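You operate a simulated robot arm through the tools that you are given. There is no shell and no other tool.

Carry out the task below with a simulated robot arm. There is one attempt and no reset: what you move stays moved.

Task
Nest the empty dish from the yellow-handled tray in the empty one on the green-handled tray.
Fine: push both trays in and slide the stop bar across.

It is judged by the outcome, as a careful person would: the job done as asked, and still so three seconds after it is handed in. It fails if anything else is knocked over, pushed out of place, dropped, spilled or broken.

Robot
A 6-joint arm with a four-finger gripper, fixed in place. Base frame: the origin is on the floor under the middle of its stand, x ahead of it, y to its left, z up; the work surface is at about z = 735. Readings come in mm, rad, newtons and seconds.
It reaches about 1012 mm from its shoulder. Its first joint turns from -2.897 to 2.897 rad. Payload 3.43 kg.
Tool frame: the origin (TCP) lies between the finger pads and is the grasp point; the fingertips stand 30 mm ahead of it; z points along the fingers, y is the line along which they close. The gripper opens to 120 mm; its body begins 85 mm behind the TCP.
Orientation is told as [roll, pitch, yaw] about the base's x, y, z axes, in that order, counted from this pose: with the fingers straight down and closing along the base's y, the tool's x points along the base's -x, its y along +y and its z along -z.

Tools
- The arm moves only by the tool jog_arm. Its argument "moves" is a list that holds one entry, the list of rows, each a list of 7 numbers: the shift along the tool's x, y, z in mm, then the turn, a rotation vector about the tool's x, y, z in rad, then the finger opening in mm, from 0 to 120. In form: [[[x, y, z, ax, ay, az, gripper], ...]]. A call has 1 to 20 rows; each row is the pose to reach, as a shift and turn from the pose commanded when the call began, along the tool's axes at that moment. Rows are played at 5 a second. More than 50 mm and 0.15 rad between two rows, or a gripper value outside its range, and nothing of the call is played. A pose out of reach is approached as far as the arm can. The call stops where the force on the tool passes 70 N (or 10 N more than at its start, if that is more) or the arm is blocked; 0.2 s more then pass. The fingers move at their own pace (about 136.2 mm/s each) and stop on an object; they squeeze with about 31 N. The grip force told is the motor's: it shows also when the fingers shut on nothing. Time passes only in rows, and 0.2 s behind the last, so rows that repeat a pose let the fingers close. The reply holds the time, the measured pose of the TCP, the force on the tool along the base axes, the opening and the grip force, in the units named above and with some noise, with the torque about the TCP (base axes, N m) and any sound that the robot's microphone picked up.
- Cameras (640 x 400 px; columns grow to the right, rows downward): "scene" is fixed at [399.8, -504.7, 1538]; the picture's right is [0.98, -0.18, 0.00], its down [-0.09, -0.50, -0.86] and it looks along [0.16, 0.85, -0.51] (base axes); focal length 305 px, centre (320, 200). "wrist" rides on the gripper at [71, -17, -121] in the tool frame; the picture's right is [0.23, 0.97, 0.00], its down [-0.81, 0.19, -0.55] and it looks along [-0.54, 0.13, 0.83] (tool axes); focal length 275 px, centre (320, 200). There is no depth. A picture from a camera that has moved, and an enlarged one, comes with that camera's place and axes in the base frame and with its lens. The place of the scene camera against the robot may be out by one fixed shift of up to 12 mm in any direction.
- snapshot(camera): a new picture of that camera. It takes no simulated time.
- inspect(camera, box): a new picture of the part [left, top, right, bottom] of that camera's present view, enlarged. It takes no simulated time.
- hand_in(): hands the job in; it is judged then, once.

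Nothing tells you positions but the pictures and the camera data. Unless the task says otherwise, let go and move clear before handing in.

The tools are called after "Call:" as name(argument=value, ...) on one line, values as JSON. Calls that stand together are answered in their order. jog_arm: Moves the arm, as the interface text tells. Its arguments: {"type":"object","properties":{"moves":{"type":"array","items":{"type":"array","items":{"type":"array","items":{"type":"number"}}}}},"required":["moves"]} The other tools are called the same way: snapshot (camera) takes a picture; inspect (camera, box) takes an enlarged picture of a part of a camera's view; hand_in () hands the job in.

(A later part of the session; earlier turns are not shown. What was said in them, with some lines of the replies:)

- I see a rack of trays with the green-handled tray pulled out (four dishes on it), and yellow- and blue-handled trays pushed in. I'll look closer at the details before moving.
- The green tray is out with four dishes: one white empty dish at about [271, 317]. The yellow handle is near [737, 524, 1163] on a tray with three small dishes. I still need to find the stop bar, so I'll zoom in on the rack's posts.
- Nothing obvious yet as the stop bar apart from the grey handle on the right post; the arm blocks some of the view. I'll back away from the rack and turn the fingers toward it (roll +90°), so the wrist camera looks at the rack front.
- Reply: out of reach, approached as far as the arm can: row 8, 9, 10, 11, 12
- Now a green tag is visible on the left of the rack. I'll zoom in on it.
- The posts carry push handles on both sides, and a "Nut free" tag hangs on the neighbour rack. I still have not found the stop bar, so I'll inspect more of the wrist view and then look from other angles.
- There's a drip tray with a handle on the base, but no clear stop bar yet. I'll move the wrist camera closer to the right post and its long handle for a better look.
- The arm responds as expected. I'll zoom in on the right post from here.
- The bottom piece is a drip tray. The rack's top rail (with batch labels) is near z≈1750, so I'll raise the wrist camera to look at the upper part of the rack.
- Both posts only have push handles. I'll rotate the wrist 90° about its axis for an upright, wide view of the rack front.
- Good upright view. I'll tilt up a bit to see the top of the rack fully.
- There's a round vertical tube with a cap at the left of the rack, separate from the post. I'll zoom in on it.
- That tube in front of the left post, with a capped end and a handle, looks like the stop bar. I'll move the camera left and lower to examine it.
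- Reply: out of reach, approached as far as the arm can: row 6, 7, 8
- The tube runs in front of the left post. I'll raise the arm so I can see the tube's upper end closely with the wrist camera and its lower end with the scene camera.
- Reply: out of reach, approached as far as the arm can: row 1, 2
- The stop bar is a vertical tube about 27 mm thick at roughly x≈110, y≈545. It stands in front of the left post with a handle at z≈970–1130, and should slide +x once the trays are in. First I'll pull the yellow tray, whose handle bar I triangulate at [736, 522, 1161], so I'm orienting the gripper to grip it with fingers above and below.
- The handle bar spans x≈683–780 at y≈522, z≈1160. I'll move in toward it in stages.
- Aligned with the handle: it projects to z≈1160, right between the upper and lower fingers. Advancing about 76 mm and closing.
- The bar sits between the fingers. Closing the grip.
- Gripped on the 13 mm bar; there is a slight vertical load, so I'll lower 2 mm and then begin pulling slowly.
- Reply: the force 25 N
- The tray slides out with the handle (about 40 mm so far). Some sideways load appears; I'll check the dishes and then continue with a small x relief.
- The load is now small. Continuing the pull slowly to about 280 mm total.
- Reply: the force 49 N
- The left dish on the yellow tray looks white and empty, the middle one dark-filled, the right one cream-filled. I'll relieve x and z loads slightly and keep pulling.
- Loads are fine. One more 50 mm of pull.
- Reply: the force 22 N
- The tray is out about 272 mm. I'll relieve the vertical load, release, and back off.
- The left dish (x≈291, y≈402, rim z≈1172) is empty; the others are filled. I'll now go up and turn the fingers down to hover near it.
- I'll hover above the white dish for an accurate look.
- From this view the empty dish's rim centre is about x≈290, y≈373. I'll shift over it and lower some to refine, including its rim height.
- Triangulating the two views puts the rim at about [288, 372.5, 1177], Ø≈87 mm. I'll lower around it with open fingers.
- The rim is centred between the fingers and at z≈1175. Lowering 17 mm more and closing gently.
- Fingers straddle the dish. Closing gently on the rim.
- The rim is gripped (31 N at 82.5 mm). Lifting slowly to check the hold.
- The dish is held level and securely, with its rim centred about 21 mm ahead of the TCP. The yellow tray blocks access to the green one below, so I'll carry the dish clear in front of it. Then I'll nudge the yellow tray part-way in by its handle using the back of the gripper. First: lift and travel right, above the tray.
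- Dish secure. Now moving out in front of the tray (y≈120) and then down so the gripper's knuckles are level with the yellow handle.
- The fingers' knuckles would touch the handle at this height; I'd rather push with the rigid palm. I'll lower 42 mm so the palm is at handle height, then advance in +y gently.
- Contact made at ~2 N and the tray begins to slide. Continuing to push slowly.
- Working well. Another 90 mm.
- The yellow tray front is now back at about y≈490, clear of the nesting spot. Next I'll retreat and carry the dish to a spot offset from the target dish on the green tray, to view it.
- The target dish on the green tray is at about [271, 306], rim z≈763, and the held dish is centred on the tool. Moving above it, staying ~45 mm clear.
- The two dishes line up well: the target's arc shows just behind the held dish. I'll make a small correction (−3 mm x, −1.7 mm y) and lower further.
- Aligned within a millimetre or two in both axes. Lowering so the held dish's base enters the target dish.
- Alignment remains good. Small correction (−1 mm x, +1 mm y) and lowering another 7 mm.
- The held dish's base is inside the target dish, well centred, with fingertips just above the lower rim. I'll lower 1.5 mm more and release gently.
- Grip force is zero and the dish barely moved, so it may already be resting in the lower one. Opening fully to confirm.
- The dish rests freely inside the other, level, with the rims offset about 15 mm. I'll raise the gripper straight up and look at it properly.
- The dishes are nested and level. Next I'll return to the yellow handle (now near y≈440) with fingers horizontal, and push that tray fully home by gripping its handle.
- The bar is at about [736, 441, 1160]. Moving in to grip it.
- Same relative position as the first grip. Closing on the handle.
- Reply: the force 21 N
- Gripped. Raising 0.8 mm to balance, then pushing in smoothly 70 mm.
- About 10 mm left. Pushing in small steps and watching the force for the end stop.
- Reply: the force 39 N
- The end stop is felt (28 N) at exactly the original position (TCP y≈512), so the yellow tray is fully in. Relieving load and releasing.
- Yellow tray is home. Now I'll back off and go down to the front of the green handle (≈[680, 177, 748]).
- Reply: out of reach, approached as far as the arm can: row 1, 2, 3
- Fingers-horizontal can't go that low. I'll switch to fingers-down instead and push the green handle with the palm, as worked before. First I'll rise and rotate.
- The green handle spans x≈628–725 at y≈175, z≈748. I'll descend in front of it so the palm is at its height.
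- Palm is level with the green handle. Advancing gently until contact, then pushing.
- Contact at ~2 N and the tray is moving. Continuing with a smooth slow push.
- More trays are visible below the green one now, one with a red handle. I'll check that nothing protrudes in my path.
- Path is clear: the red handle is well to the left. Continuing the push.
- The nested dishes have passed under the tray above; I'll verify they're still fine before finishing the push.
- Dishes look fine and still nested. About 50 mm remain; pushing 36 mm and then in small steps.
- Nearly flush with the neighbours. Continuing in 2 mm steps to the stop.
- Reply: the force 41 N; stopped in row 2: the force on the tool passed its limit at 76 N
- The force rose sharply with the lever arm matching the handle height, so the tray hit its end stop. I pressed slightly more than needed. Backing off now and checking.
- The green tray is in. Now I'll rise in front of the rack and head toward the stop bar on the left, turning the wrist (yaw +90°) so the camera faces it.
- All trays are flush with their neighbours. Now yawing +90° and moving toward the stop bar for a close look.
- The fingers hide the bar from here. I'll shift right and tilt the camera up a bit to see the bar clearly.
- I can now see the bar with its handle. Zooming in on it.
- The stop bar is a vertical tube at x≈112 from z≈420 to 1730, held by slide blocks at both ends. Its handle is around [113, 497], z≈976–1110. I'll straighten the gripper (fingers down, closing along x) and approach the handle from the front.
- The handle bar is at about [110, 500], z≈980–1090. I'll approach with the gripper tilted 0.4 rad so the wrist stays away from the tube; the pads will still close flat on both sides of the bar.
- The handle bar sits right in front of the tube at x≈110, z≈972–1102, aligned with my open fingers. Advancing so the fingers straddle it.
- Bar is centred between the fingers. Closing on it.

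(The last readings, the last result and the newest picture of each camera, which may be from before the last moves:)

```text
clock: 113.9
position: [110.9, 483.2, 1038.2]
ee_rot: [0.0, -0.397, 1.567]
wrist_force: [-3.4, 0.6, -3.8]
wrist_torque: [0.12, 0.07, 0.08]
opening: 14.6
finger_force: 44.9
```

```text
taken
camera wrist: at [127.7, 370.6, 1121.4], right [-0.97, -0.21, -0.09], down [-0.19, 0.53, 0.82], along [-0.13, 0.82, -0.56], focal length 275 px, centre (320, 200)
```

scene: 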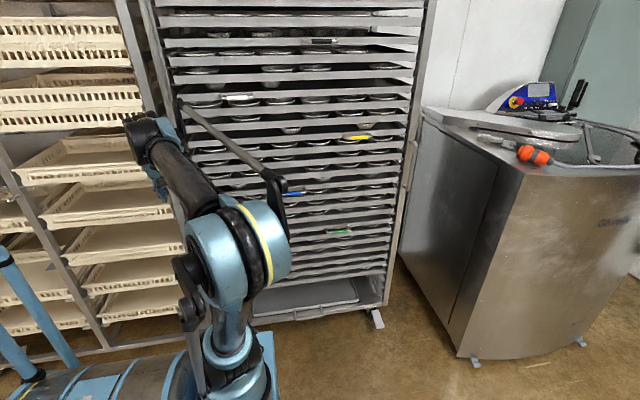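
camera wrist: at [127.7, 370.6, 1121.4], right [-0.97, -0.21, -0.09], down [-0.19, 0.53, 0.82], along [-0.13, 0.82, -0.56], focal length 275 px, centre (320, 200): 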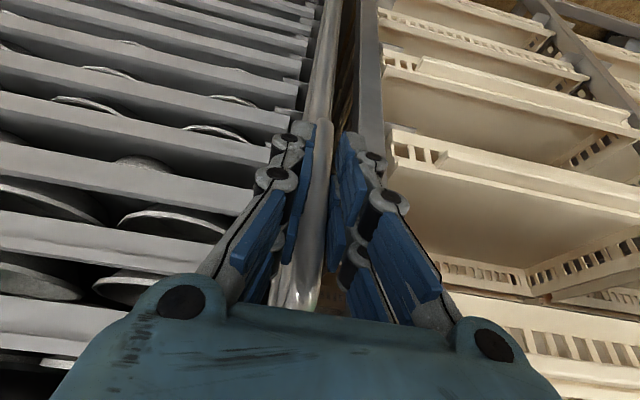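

Gripped (15 mm bar). Sliding it gently in +x and watching the resistance.

Call:
jog_arm(moves=[[[0, -3, 0, 0, 0, 0, 8], [0, -7, 0, 0, 0, 0, 8], [0, -12, 0, 0, 0, 0, 8], [0, -17, 0, 0, 0, 0, 8], [0, -20, 0, 0, 0, 0, 8]]])

Call:
snapshot(camera="wrist")

Call:
snapshot(camera="scene")

```text
clock: 115.1
position: [131.3, 483.4, 1037.7]
ee_rot: [0.0, -0.399, 1.57]
wrist_force: [-4.4, -15.1, -5.2]
wrist_torque: [-0.91, 0.15, 0.06]
opening: 14.4
finger_force: 44.7
```

```text
taken
camera wrist: at [147.5, 370.7, 1121.4], right [-0.97, -0.21, -0.09], down [-0.19, 0.53, 0.82], along [-0.13, 0.82, -0.56], focal length 275 px, centre (320, 200)
```

wrist: 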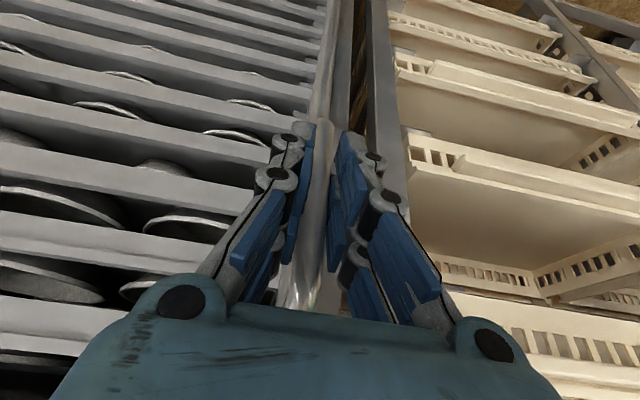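

```text
taken
```

scene: 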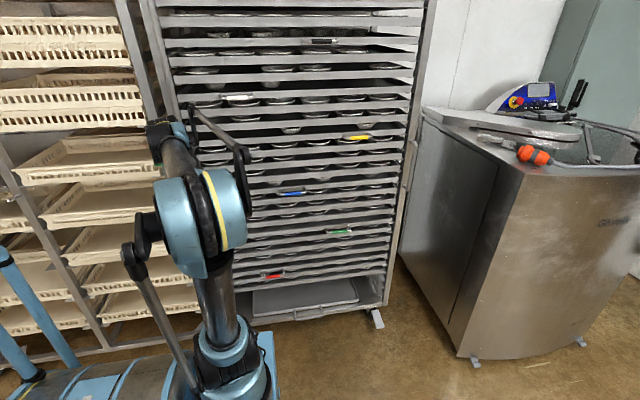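

It slides with only ~4 N. Continuing.

Call:
jog_arm(moves=[[[0.8, -4, 0.3, 0, 0, 0, 8], [0.8, -10, 0.3, 0, 0, 0, 8], [0.8, -16, 0.3, 0, 0, 0, 8], [0.8, -22, 0.3, 0, 0, 0, 8], [0.8, -28, 0.3, 0, 0, 0, 8], [0.8, -32, 0.3, 0, 0, 0, 8]]])

Call:
snapshot(camera="wrist")

Call:
inspect(camera="scene", box=[140, 0, 300, 120])

```text
clock: 116.5
position: [161.7, 483.7, 1038.3]
ee_rot: [0.001, -0.401, 1.569]
wrist_force: [-3.6, 7.2, 0.2]
wrist_torque: [0.54, 0.06, 0.0]
opening: 14.3
finger_force: 45.1
```

```text
taken
camera wrist: at [179.7, 370.6, 1121.2], right [-0.97, -0.21, -0.09], down [-0.19, 0.53, 0.82], along [-0.13, 0.82, -0.56], focal length 275 px, centre (320, 200)
```

wrist: 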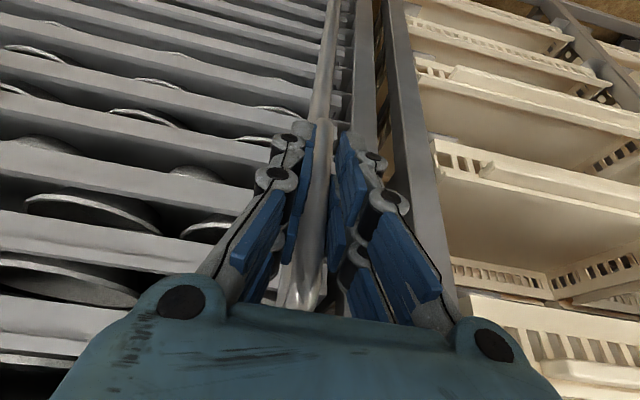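

```text
3.33 times, centred on (220, 60) of scene
camera zoom: at [399.8, -504.7, 1538.0], right [0.98, -0.18, 0.0], down [-0.09, -0.5, -0.86], along [0.16, 0.85, -0.51], focal length 1017 px, centre (653, 667)
```

zoom: 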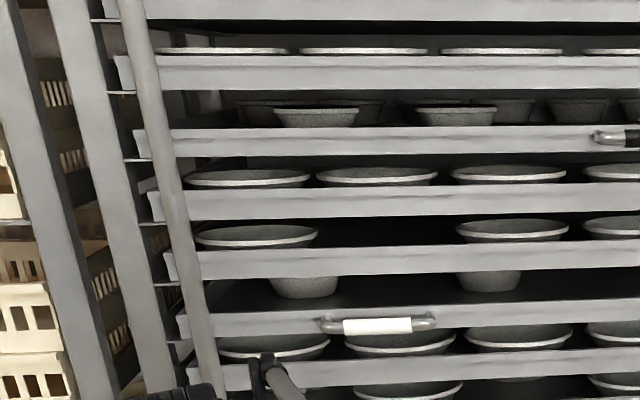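

The bar is now in front of the trays' left ends. I'll keep sliding to find its end stop, staying short of the white handle (x≈270).

Call:
jog_arm(moves=[[[0, -4, 0, 0, 0, 0, 8], [0, -10, 0, 0, 0, 0, 8], [0, -16, 0, 0, 0, 0, 8], [0, -22, 0, 0, 0, 0, 8], [0, -26, 0, 0, 0, 0, 8]]])

Call:
snapshot(camera="wrist")

Call:
inspect(camera="scene", box=[140, 0, 300, 120])

```text
clock: 117.7
position: [174.6, 481.1, 1039.6]
ee_rot: [0.016, -0.4, 1.575]
wrist_force: [-97.8, 7.4, 27.4]
wrist_torque: [-0.33, 1.18, 1.28]
opening: 22.5
finger_force: 46.0
stopped in row 5: the force on the tool passed its limit at 93 N (the readings are from after the stop); the commanded pose is now the measured one
```

```text
taken
camera wrist: at [195.1, 370.5, 1122.7], right [-0.97, -0.22, -0.07], down [-0.18, 0.53, 0.83], along [-0.14, 0.82, -0.56], focal length 275 px, centre (320, 200)
```

wrist: 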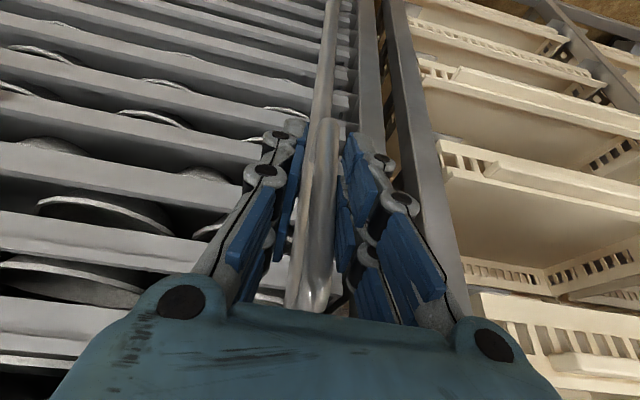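

```text
3.33 times, centred on (220, 60) of scene
camera zoom: at [399.8, -504.7, 1538.0], right [0.98, -0.18, 0.0], down [-0.09, -0.5, -0.86], along [0.16, 0.85, -0.51], focal length 1017 px, centre (653, 667)
```

zoom: 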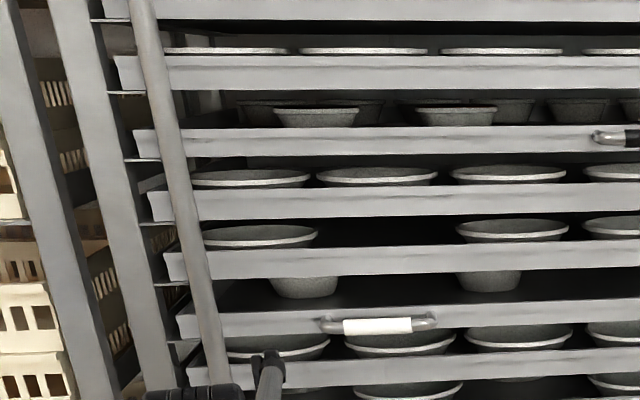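

The end stop is reached at about x≈170 (60 mm of travel). I overshot a bit, so I'll ease back to relieve the load before releasing.

Call:
jog_arm(moves=[[[0, 2, 0, 0, 0, 0, 8], [0, 4, 0, 0, 0, 0, 8]]])

```text
clock: 118.3
position: [180.2, 481.6, 1037.9]
ee_rot: [0.01, -0.397, 1.568]
wrist_force: [-44.3, 8.7, 11.7]
wrist_torque: [0.44, 1.2, 0.5]
opening: 33.9
finger_force: 22.5
```

Call:
snapshot(camera="wrist")

Call:
inspect(camera="scene", box=[140, 0, 300, 120])

```text
taken
camera wrist: at [199.1, 369.6, 1120.7], right [-0.97, -0.21, -0.08], down [-0.18, 0.53, 0.83], along [-0.14, 0.82, -0.56], focal length 275 px, centre (320, 200)
```

wrist: 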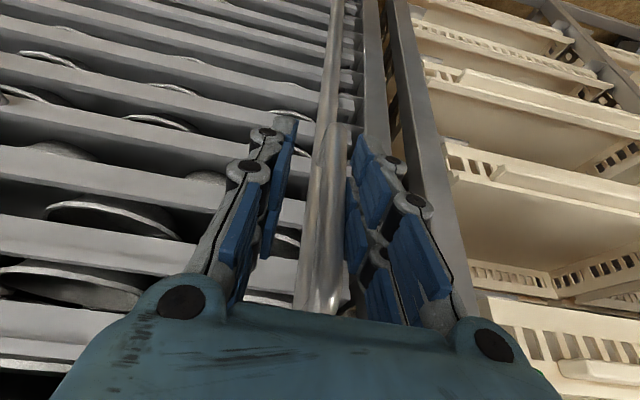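

```text
3.33 times, centred on (220, 60) of scene
camera zoom: at [399.8, -504.7, 1538.0], right [0.98, -0.18, 0.0], down [-0.09, -0.5, -0.86], along [0.16, 0.85, -0.51], focal length 1017 px, centre (653, 667)
```

zoom: 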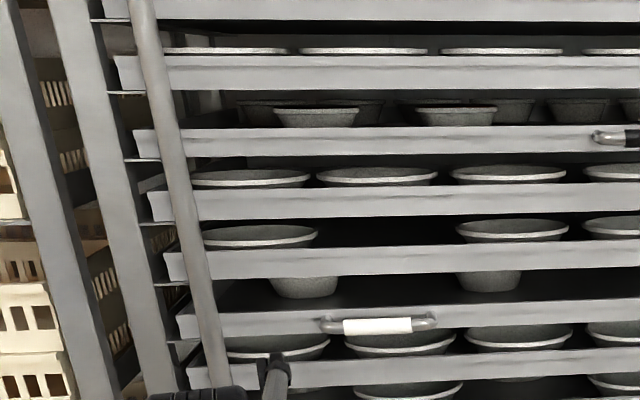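

The bar is at its stop with one finger still pressing on it. I'll open the fingers wide, re-centre on the bar without touching it, and then back straight out.

Call:
jog_arm(moves=[[[0, 3, 0, 0, 0, 0, 45], [0, 6, 0, 0, 0, 0, 60], [0, 9, 0, 0, 0, 0, 70], [0, 9, 0, 0, 0, 0, 70]]])

Call:
snapshot(camera="wrist")

```text
clock: 119.3
position: [176.4, 482.6, 1036.6]
ee_rot: [0.014, -0.397, 1.569]
wrist_force: [-0.6, -0.1, -0.4]
wrist_torque: [0.0, 0.02, -0.04]
opening: 69.7
finger_force: 0.0
```

```text
taken
camera wrist: at [194.4, 370.3, 1120.0], right [-0.97, -0.22, -0.08], down [-0.18, 0.53, 0.83], along [-0.14, 0.82, -0.56], focal length 275 px, centre (320, 200)
```

wrist: 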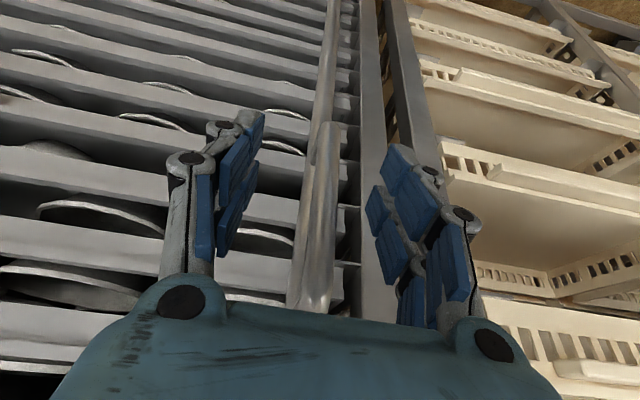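

Free of the bar. Backing out.

Call:
jog_arm(moves=[[[14, 0, -8, 0, 0, 0, 70], [32, 0, -26, 0, 0, 0, 70], [50, 0, -46, 0, 0, 0, 70], [70, 0, -70, 0, 0, 0, 70], [91, 0, -93, 0, 0, 0, 70]]])

Call:
snapshot(camera="wrist")

Call:
snapshot(camera="scene")

```text
clock: 120.5
position: [176.8, 362.1, 1086.8]
ee_rot: [0.014, -0.399, 1.57]
wrist_force: [-2.0, 0.6, 0.3]
wrist_torque: [-0.02, -0.05, -0.02]
opening: 69.8
finger_force: 0.0
```

```text
taken
camera wrist: at [195.1, 250.1, 1170.8], right [-0.97, -0.22, -0.08], down [-0.18, 0.53, 0.83], along [-0.14, 0.82, -0.56], focal length 275 px, centre (320, 200)
```

wrist: 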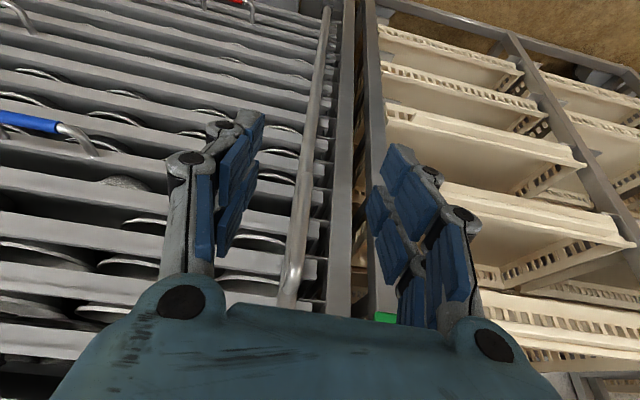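

```text
taken
```

scene: 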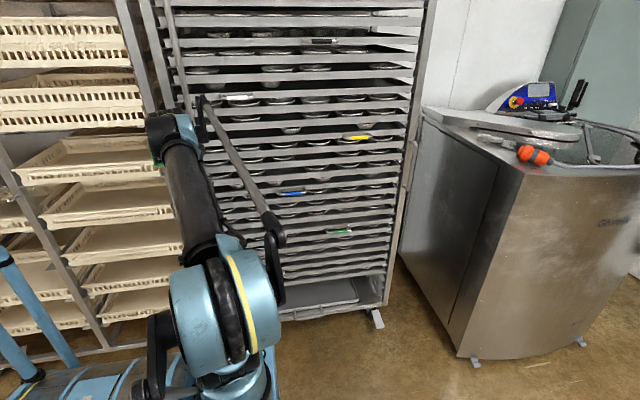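

The stop bar stays in place across the tray ends. I'll move the arm well clear and check everything.

Call:
jog_arm(moves=[[[-3, -20, -28, 0, 0.04, 0, 90], [-6, -43, -58, 0, 0.08, 0, 120], [-9, -66, -88, 0, 0.12, 0, 120], [-12, -90, -118, 0, 0.16, 0, 120], [-15, -113, -148, 0, 0.2, 0, 120], [-18, -136, -178, 0, 0.24, 0, 120], [-21, -160, -208, 0, 0.28, 0, 120], [-24, -183, -238, 0, 0.32, 0, 120], [-27, -206, -268, 0, 0.36, 0, 120], [-30, -230, -300, 0, 0.4, 0, 120]]])

Call:
snapshot(camera="scene")

Call:
snapshot(camera="wrist")

Call:
inspect(camera="scene", box=[140, 90, 440, 330])

```text
clock: 122.7
position: [410.8, 274.0, 1375.1]
ee_rot: [0.013, 0.002, 1.575]
wrist_force: [0.4, -0.7, -0.4]
wrist_torque: [0.02, -0.01, 0.04]
opening: 120.0
finger_force: 0.0
```

```text
taken
```

scene: 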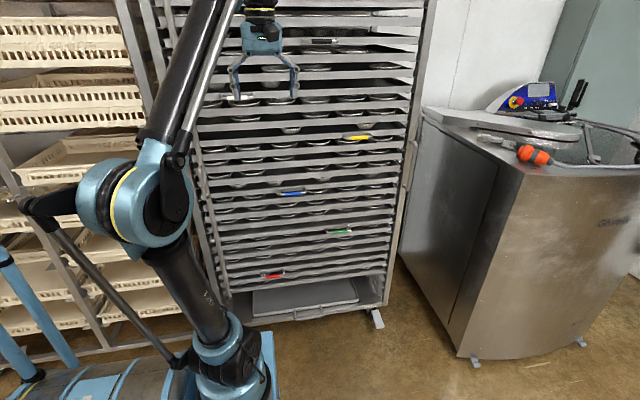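

```text
taken
camera wrist: at [430.3, 203.4, 1495.2], right [-0.97, -0.23, 0.01], down [-0.19, 0.81, 0.55], along [-0.14, 0.53, -0.83], focal length 275 px, centre (320, 200)
```

wrist: 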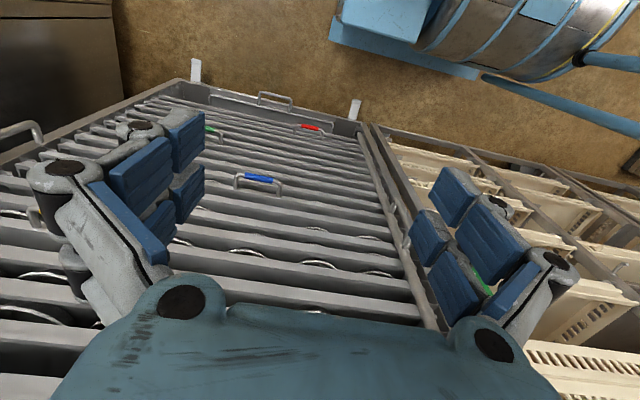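

```text
1.67 times, centred on (290, 210) of scene
camera zoom: at [399.8, -504.7, 1538.0], right [0.98, -0.18, 0.0], down [-0.09, -0.5, -0.86], along [0.16, 0.85, -0.51], focal length 509 px, centre (370, 183)
```

zoom: 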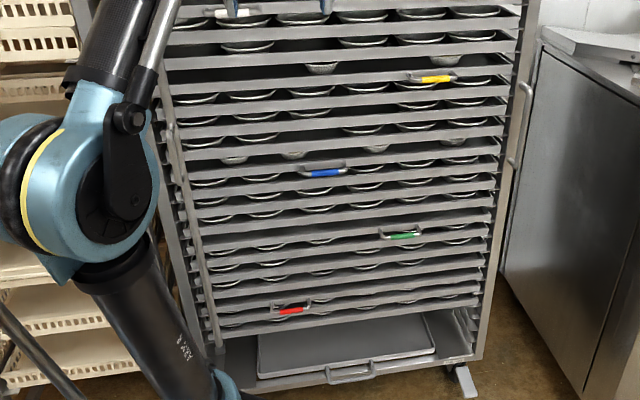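

Call:
inspect(camera="scene", box=[180, 180, 280, 320])

Call:
inspect(camera="scene", box=[190, 210, 270, 250])

Call:
inspect(camera="scene", box=[280, 110, 430, 260])

Call:
inspect(camera="wrist", box=[330, 80, 460, 320])

```text
2.86 times, centred on (230, 250) of scene
camera zoom: at [399.8, -504.7, 1538.0], right [0.98, -0.18, 0.0], down [-0.09, -0.5, -0.86], along [0.16, 0.85, -0.51], focal length 872 px, centre (577, 57)
```

zoom: 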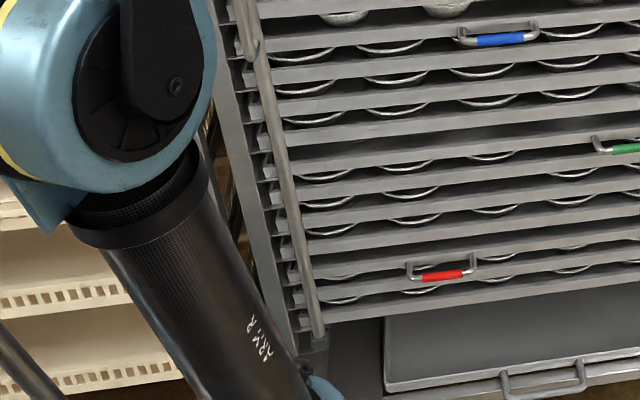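

```text
8.00 times, centred on (230, 230) of scene
camera zoom: at [399.8, -504.7, 1538.0], right [0.98, -0.18, 0.0], down [-0.09, -0.5, -0.86], along [0.16, 0.85, -0.51], focal length 2442 px, centre (1040, -40)
```

zoom: 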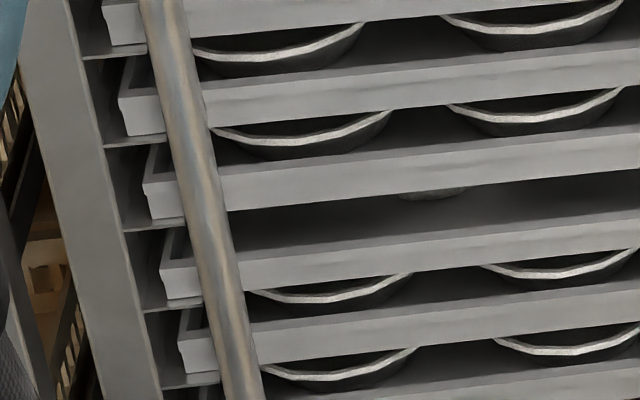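

```text
2.67 times, centred on (355, 185) of scene
camera zoom: at [399.8, -504.7, 1538.0], right [0.98, -0.18, 0.0], down [-0.09, -0.5, -0.86], along [0.16, 0.85, -0.51], focal length 814 px, centre (227, 240)
```

zoom: 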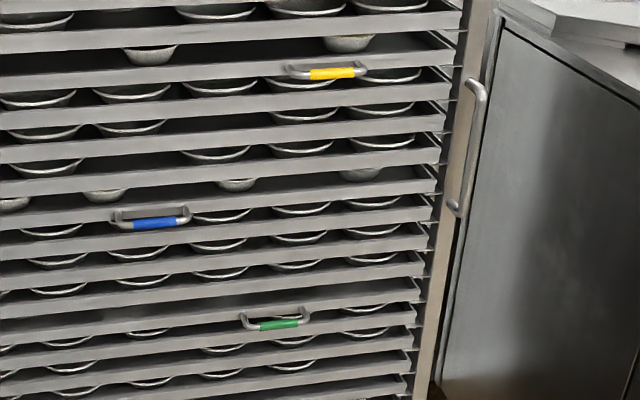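

```text
1.67 times, centred on (395, 200) of wrist
camera zoom: at [430.3, 203.4, 1495.2], right [-0.97, -0.23, 0.01], down [-0.19, 0.81, 0.55], along [-0.14, 0.53, -0.83], focal length 459 px, centre (195, 200)
```

zoom: 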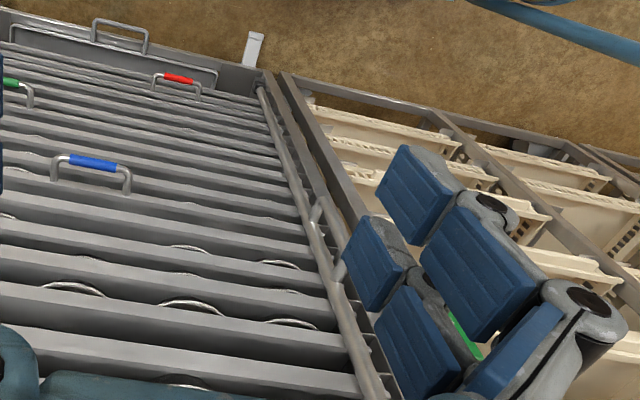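

Trays are flush, the bar is across, and nothing else looks disturbed. For certainty I'll lower the wrist camera and peek into the green tray's slot to confirm the nested dishes.

Call:
jog_arm(moves=[[[5, 1, 37, 0, -0.06, 0, 60], [10, 2, 75, 0, -0.12, 0, 20], [15, 3, 112, 0, -0.18, 0, 0], [20, 4, 150, 0, -0.24, 0, 0], [25, 5, 187, 0, -0.3, 0, 0], [30, 6, 225, 0, -0.36, 0, 0], [34, 7, 262, 0, -0.42, 0, 0], [38, 8, 300, 0, -0.48, 0, 0], [42, 9, 337, 0, -0.54, 0, 0], [45, 10, 375, 0, -0.6, 0, 0], [45, 10, 415, 0, -0.66, 0, 0], [45, 10, 455, 0, -0.72, 0, 0], [45, 10, 490, 0, -0.78, 0, 0]]])

Call:
snapshot(camera="wrist")

Call:
snapshot(camera="scene")

```text
clock: 125.5
position: [392.6, 229.5, 881.0]
ee_rot: [0.02, -0.777, 1.562]
wrist_force: [0.5, 0.7, 0.1]
wrist_torque: [-0.02, -0.01, -0.02]
opening: 0.0
finger_force: 30.7
```

```text
taken
camera wrist: at [411.7, 94.1, 916.2], right [-0.97, -0.17, -0.15], down [-0.18, 0.19, 0.97], along [-0.13, 0.97, -0.21], focal length 275 px, centre (320, 200)
```

wrist: 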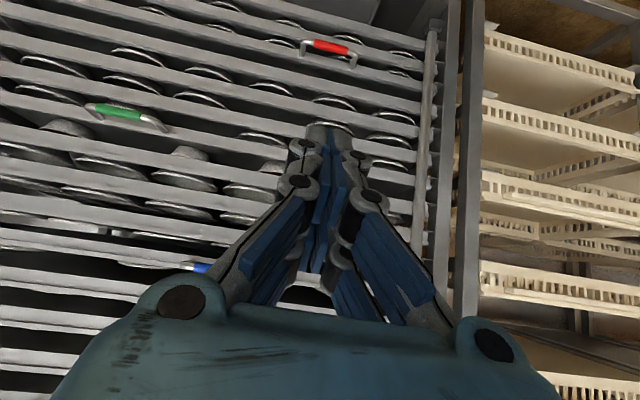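

```text
taken
```

scene: 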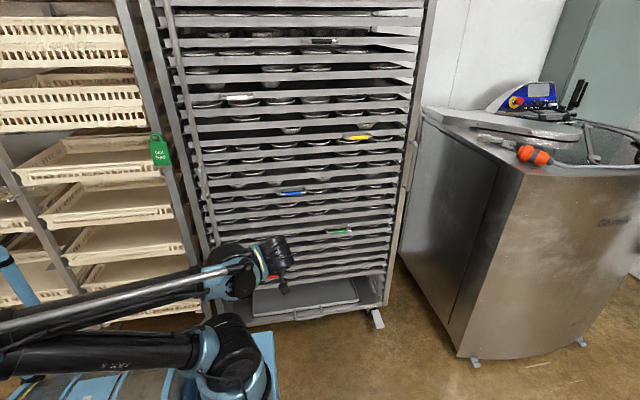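

The fingers block that exact spot; I'll shift the camera right to see past them.

Call:
jog_arm(moves=[[[0, -35, 0, 0, 0, 0, 0], [0, -70, 0, 0, 0, 0, 0], [0, -105, 0, 0, 0, 0, 0], [0, -140, 0, 0, 0, 0, 0], [0, -175, 0, 0, 0, 0, 0]]])

Call:
snapshot(camera="wrist")

Call:
inspect(camera="wrist", box=[370, 140, 510, 240])

Call:
inspect(camera="wrist", box=[130, 60, 330, 220])

```text
clock: 126.7
position: [568.7, 229.0, 879.2]
ee_rot: [0.02, -0.776, 1.561]
wrist_force: [-1.0, 0.5, 0.2]
wrist_torque: [0.03, -0.03, -0.03]
opening: 0.0
finger_force: 31.1
```

```text
taken
camera wrist: at [587.3, 93.6, 914.0], right [-0.97, -0.17, -0.15], down [-0.18, 0.19, 0.97], along [-0.13, 0.97, -0.22], focal length 275 px, centre (320, 200)
```

wrist: 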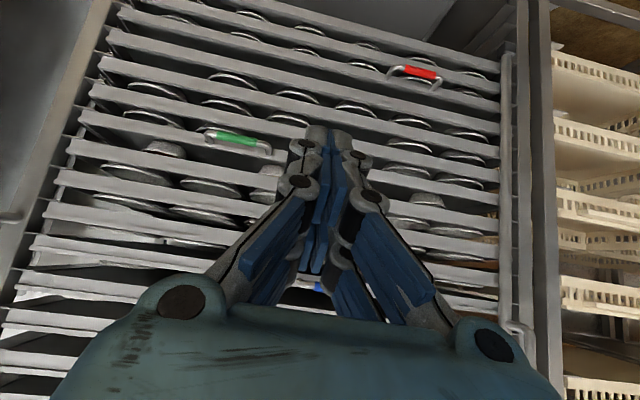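

```text
4.00 times, centred on (440, 190) of wrist
camera zoom: at [587.3, 93.6, 914.0], right [-0.97, -0.17, -0.15], down [-0.18, 0.19, 0.97], along [-0.13, 0.97, -0.22], focal length 1101 px, centre (-160, 240)
```

zoom: 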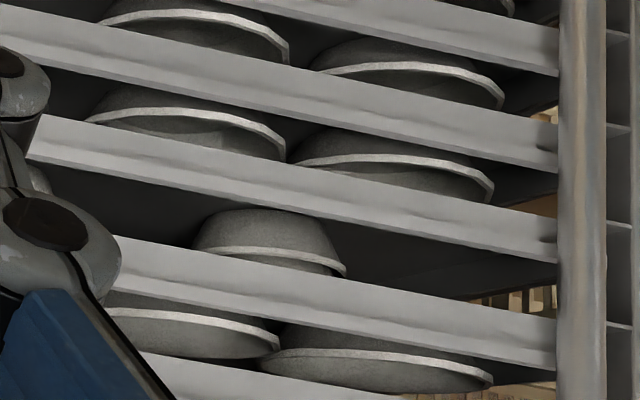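

```text
2.50 times, centred on (230, 140) of wrist
camera zoom: at [587.3, 93.6, 914.0], right [-0.97, -0.17, -0.15], down [-0.18, 0.19, 0.97], along [-0.13, 0.97, -0.22], focal length 688 px, centre (545, 350)
```

zoom: 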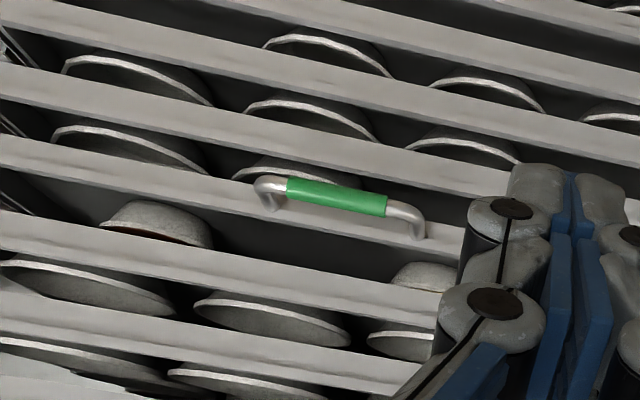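

Call:
inspect(camera="wrist", box=[405, 180, 475, 220])

Call:
inspect(camera="wrist", box=[130, 130, 230, 190])

```text
9.14 times, centred on (440, 200) of wrist
camera zoom: at [587.3, 93.6, 914.0], right [-0.97, -0.17, -0.15], down [-0.18, 0.19, 0.97], along [-0.13, 0.97, -0.22], focal length 2517 px, centre (-777, 200)
```

zoom: 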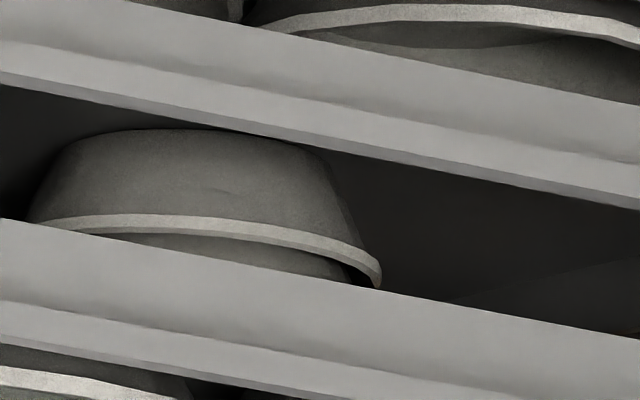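

```text
6.40 times, centred on (180, 160) of wrist
camera zoom: at [587.3, 93.6, 914.0], right [-0.97, -0.17, -0.15], down [-0.18, 0.19, 0.97], along [-0.13, 0.97, -0.22], focal length 1762 px, centre (1216, 456)
```

zoom: 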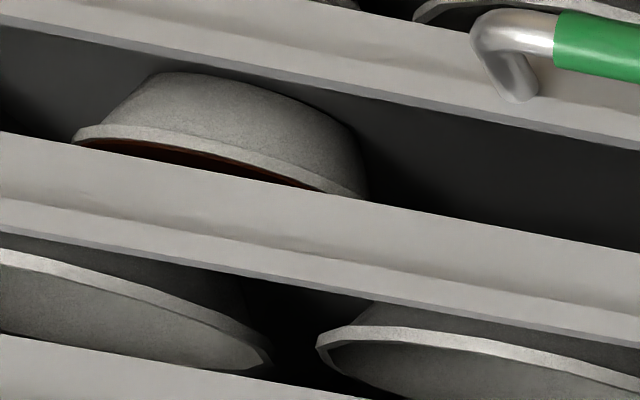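

The upper dish's wall shows emerging from inside the lower dish's rim, so the pair is still nested on the green tray. Both trays are home, the stop bar is across, and the gripper is empty and clear. Handing in.

Call:
hand_in()

```text
The job is handed in.
```

The job is done and handed in; I haven't been told how it was judged. The empty dish from the yellow-handled tray is nested in the empty dish on the green-handled tray. Both trays are pushed fully in, and the stop bar is across in front of the tray ends.

- **Nesting:** the upper dish sits level, with its rim about 15 mm above the lower one. My last look into the green slot showed it still nested there.
- **Trays:** I pushed the yellow tray to its end stop at the position it started from. The green tray also reached its stop and looks flush with its neighbours. I pressed it slightly harder than needed at the end (a brief 76 N).
- **Stop bar:** it slid about 60 mm to its own end stop and stayed there after I let go. I overshot there too, pressing up to about 98 N before easing off.
- **Everything else:** I saw nothing else moved, spilled or knocked over. The gripper was empty and clear of the rack at hand-in.
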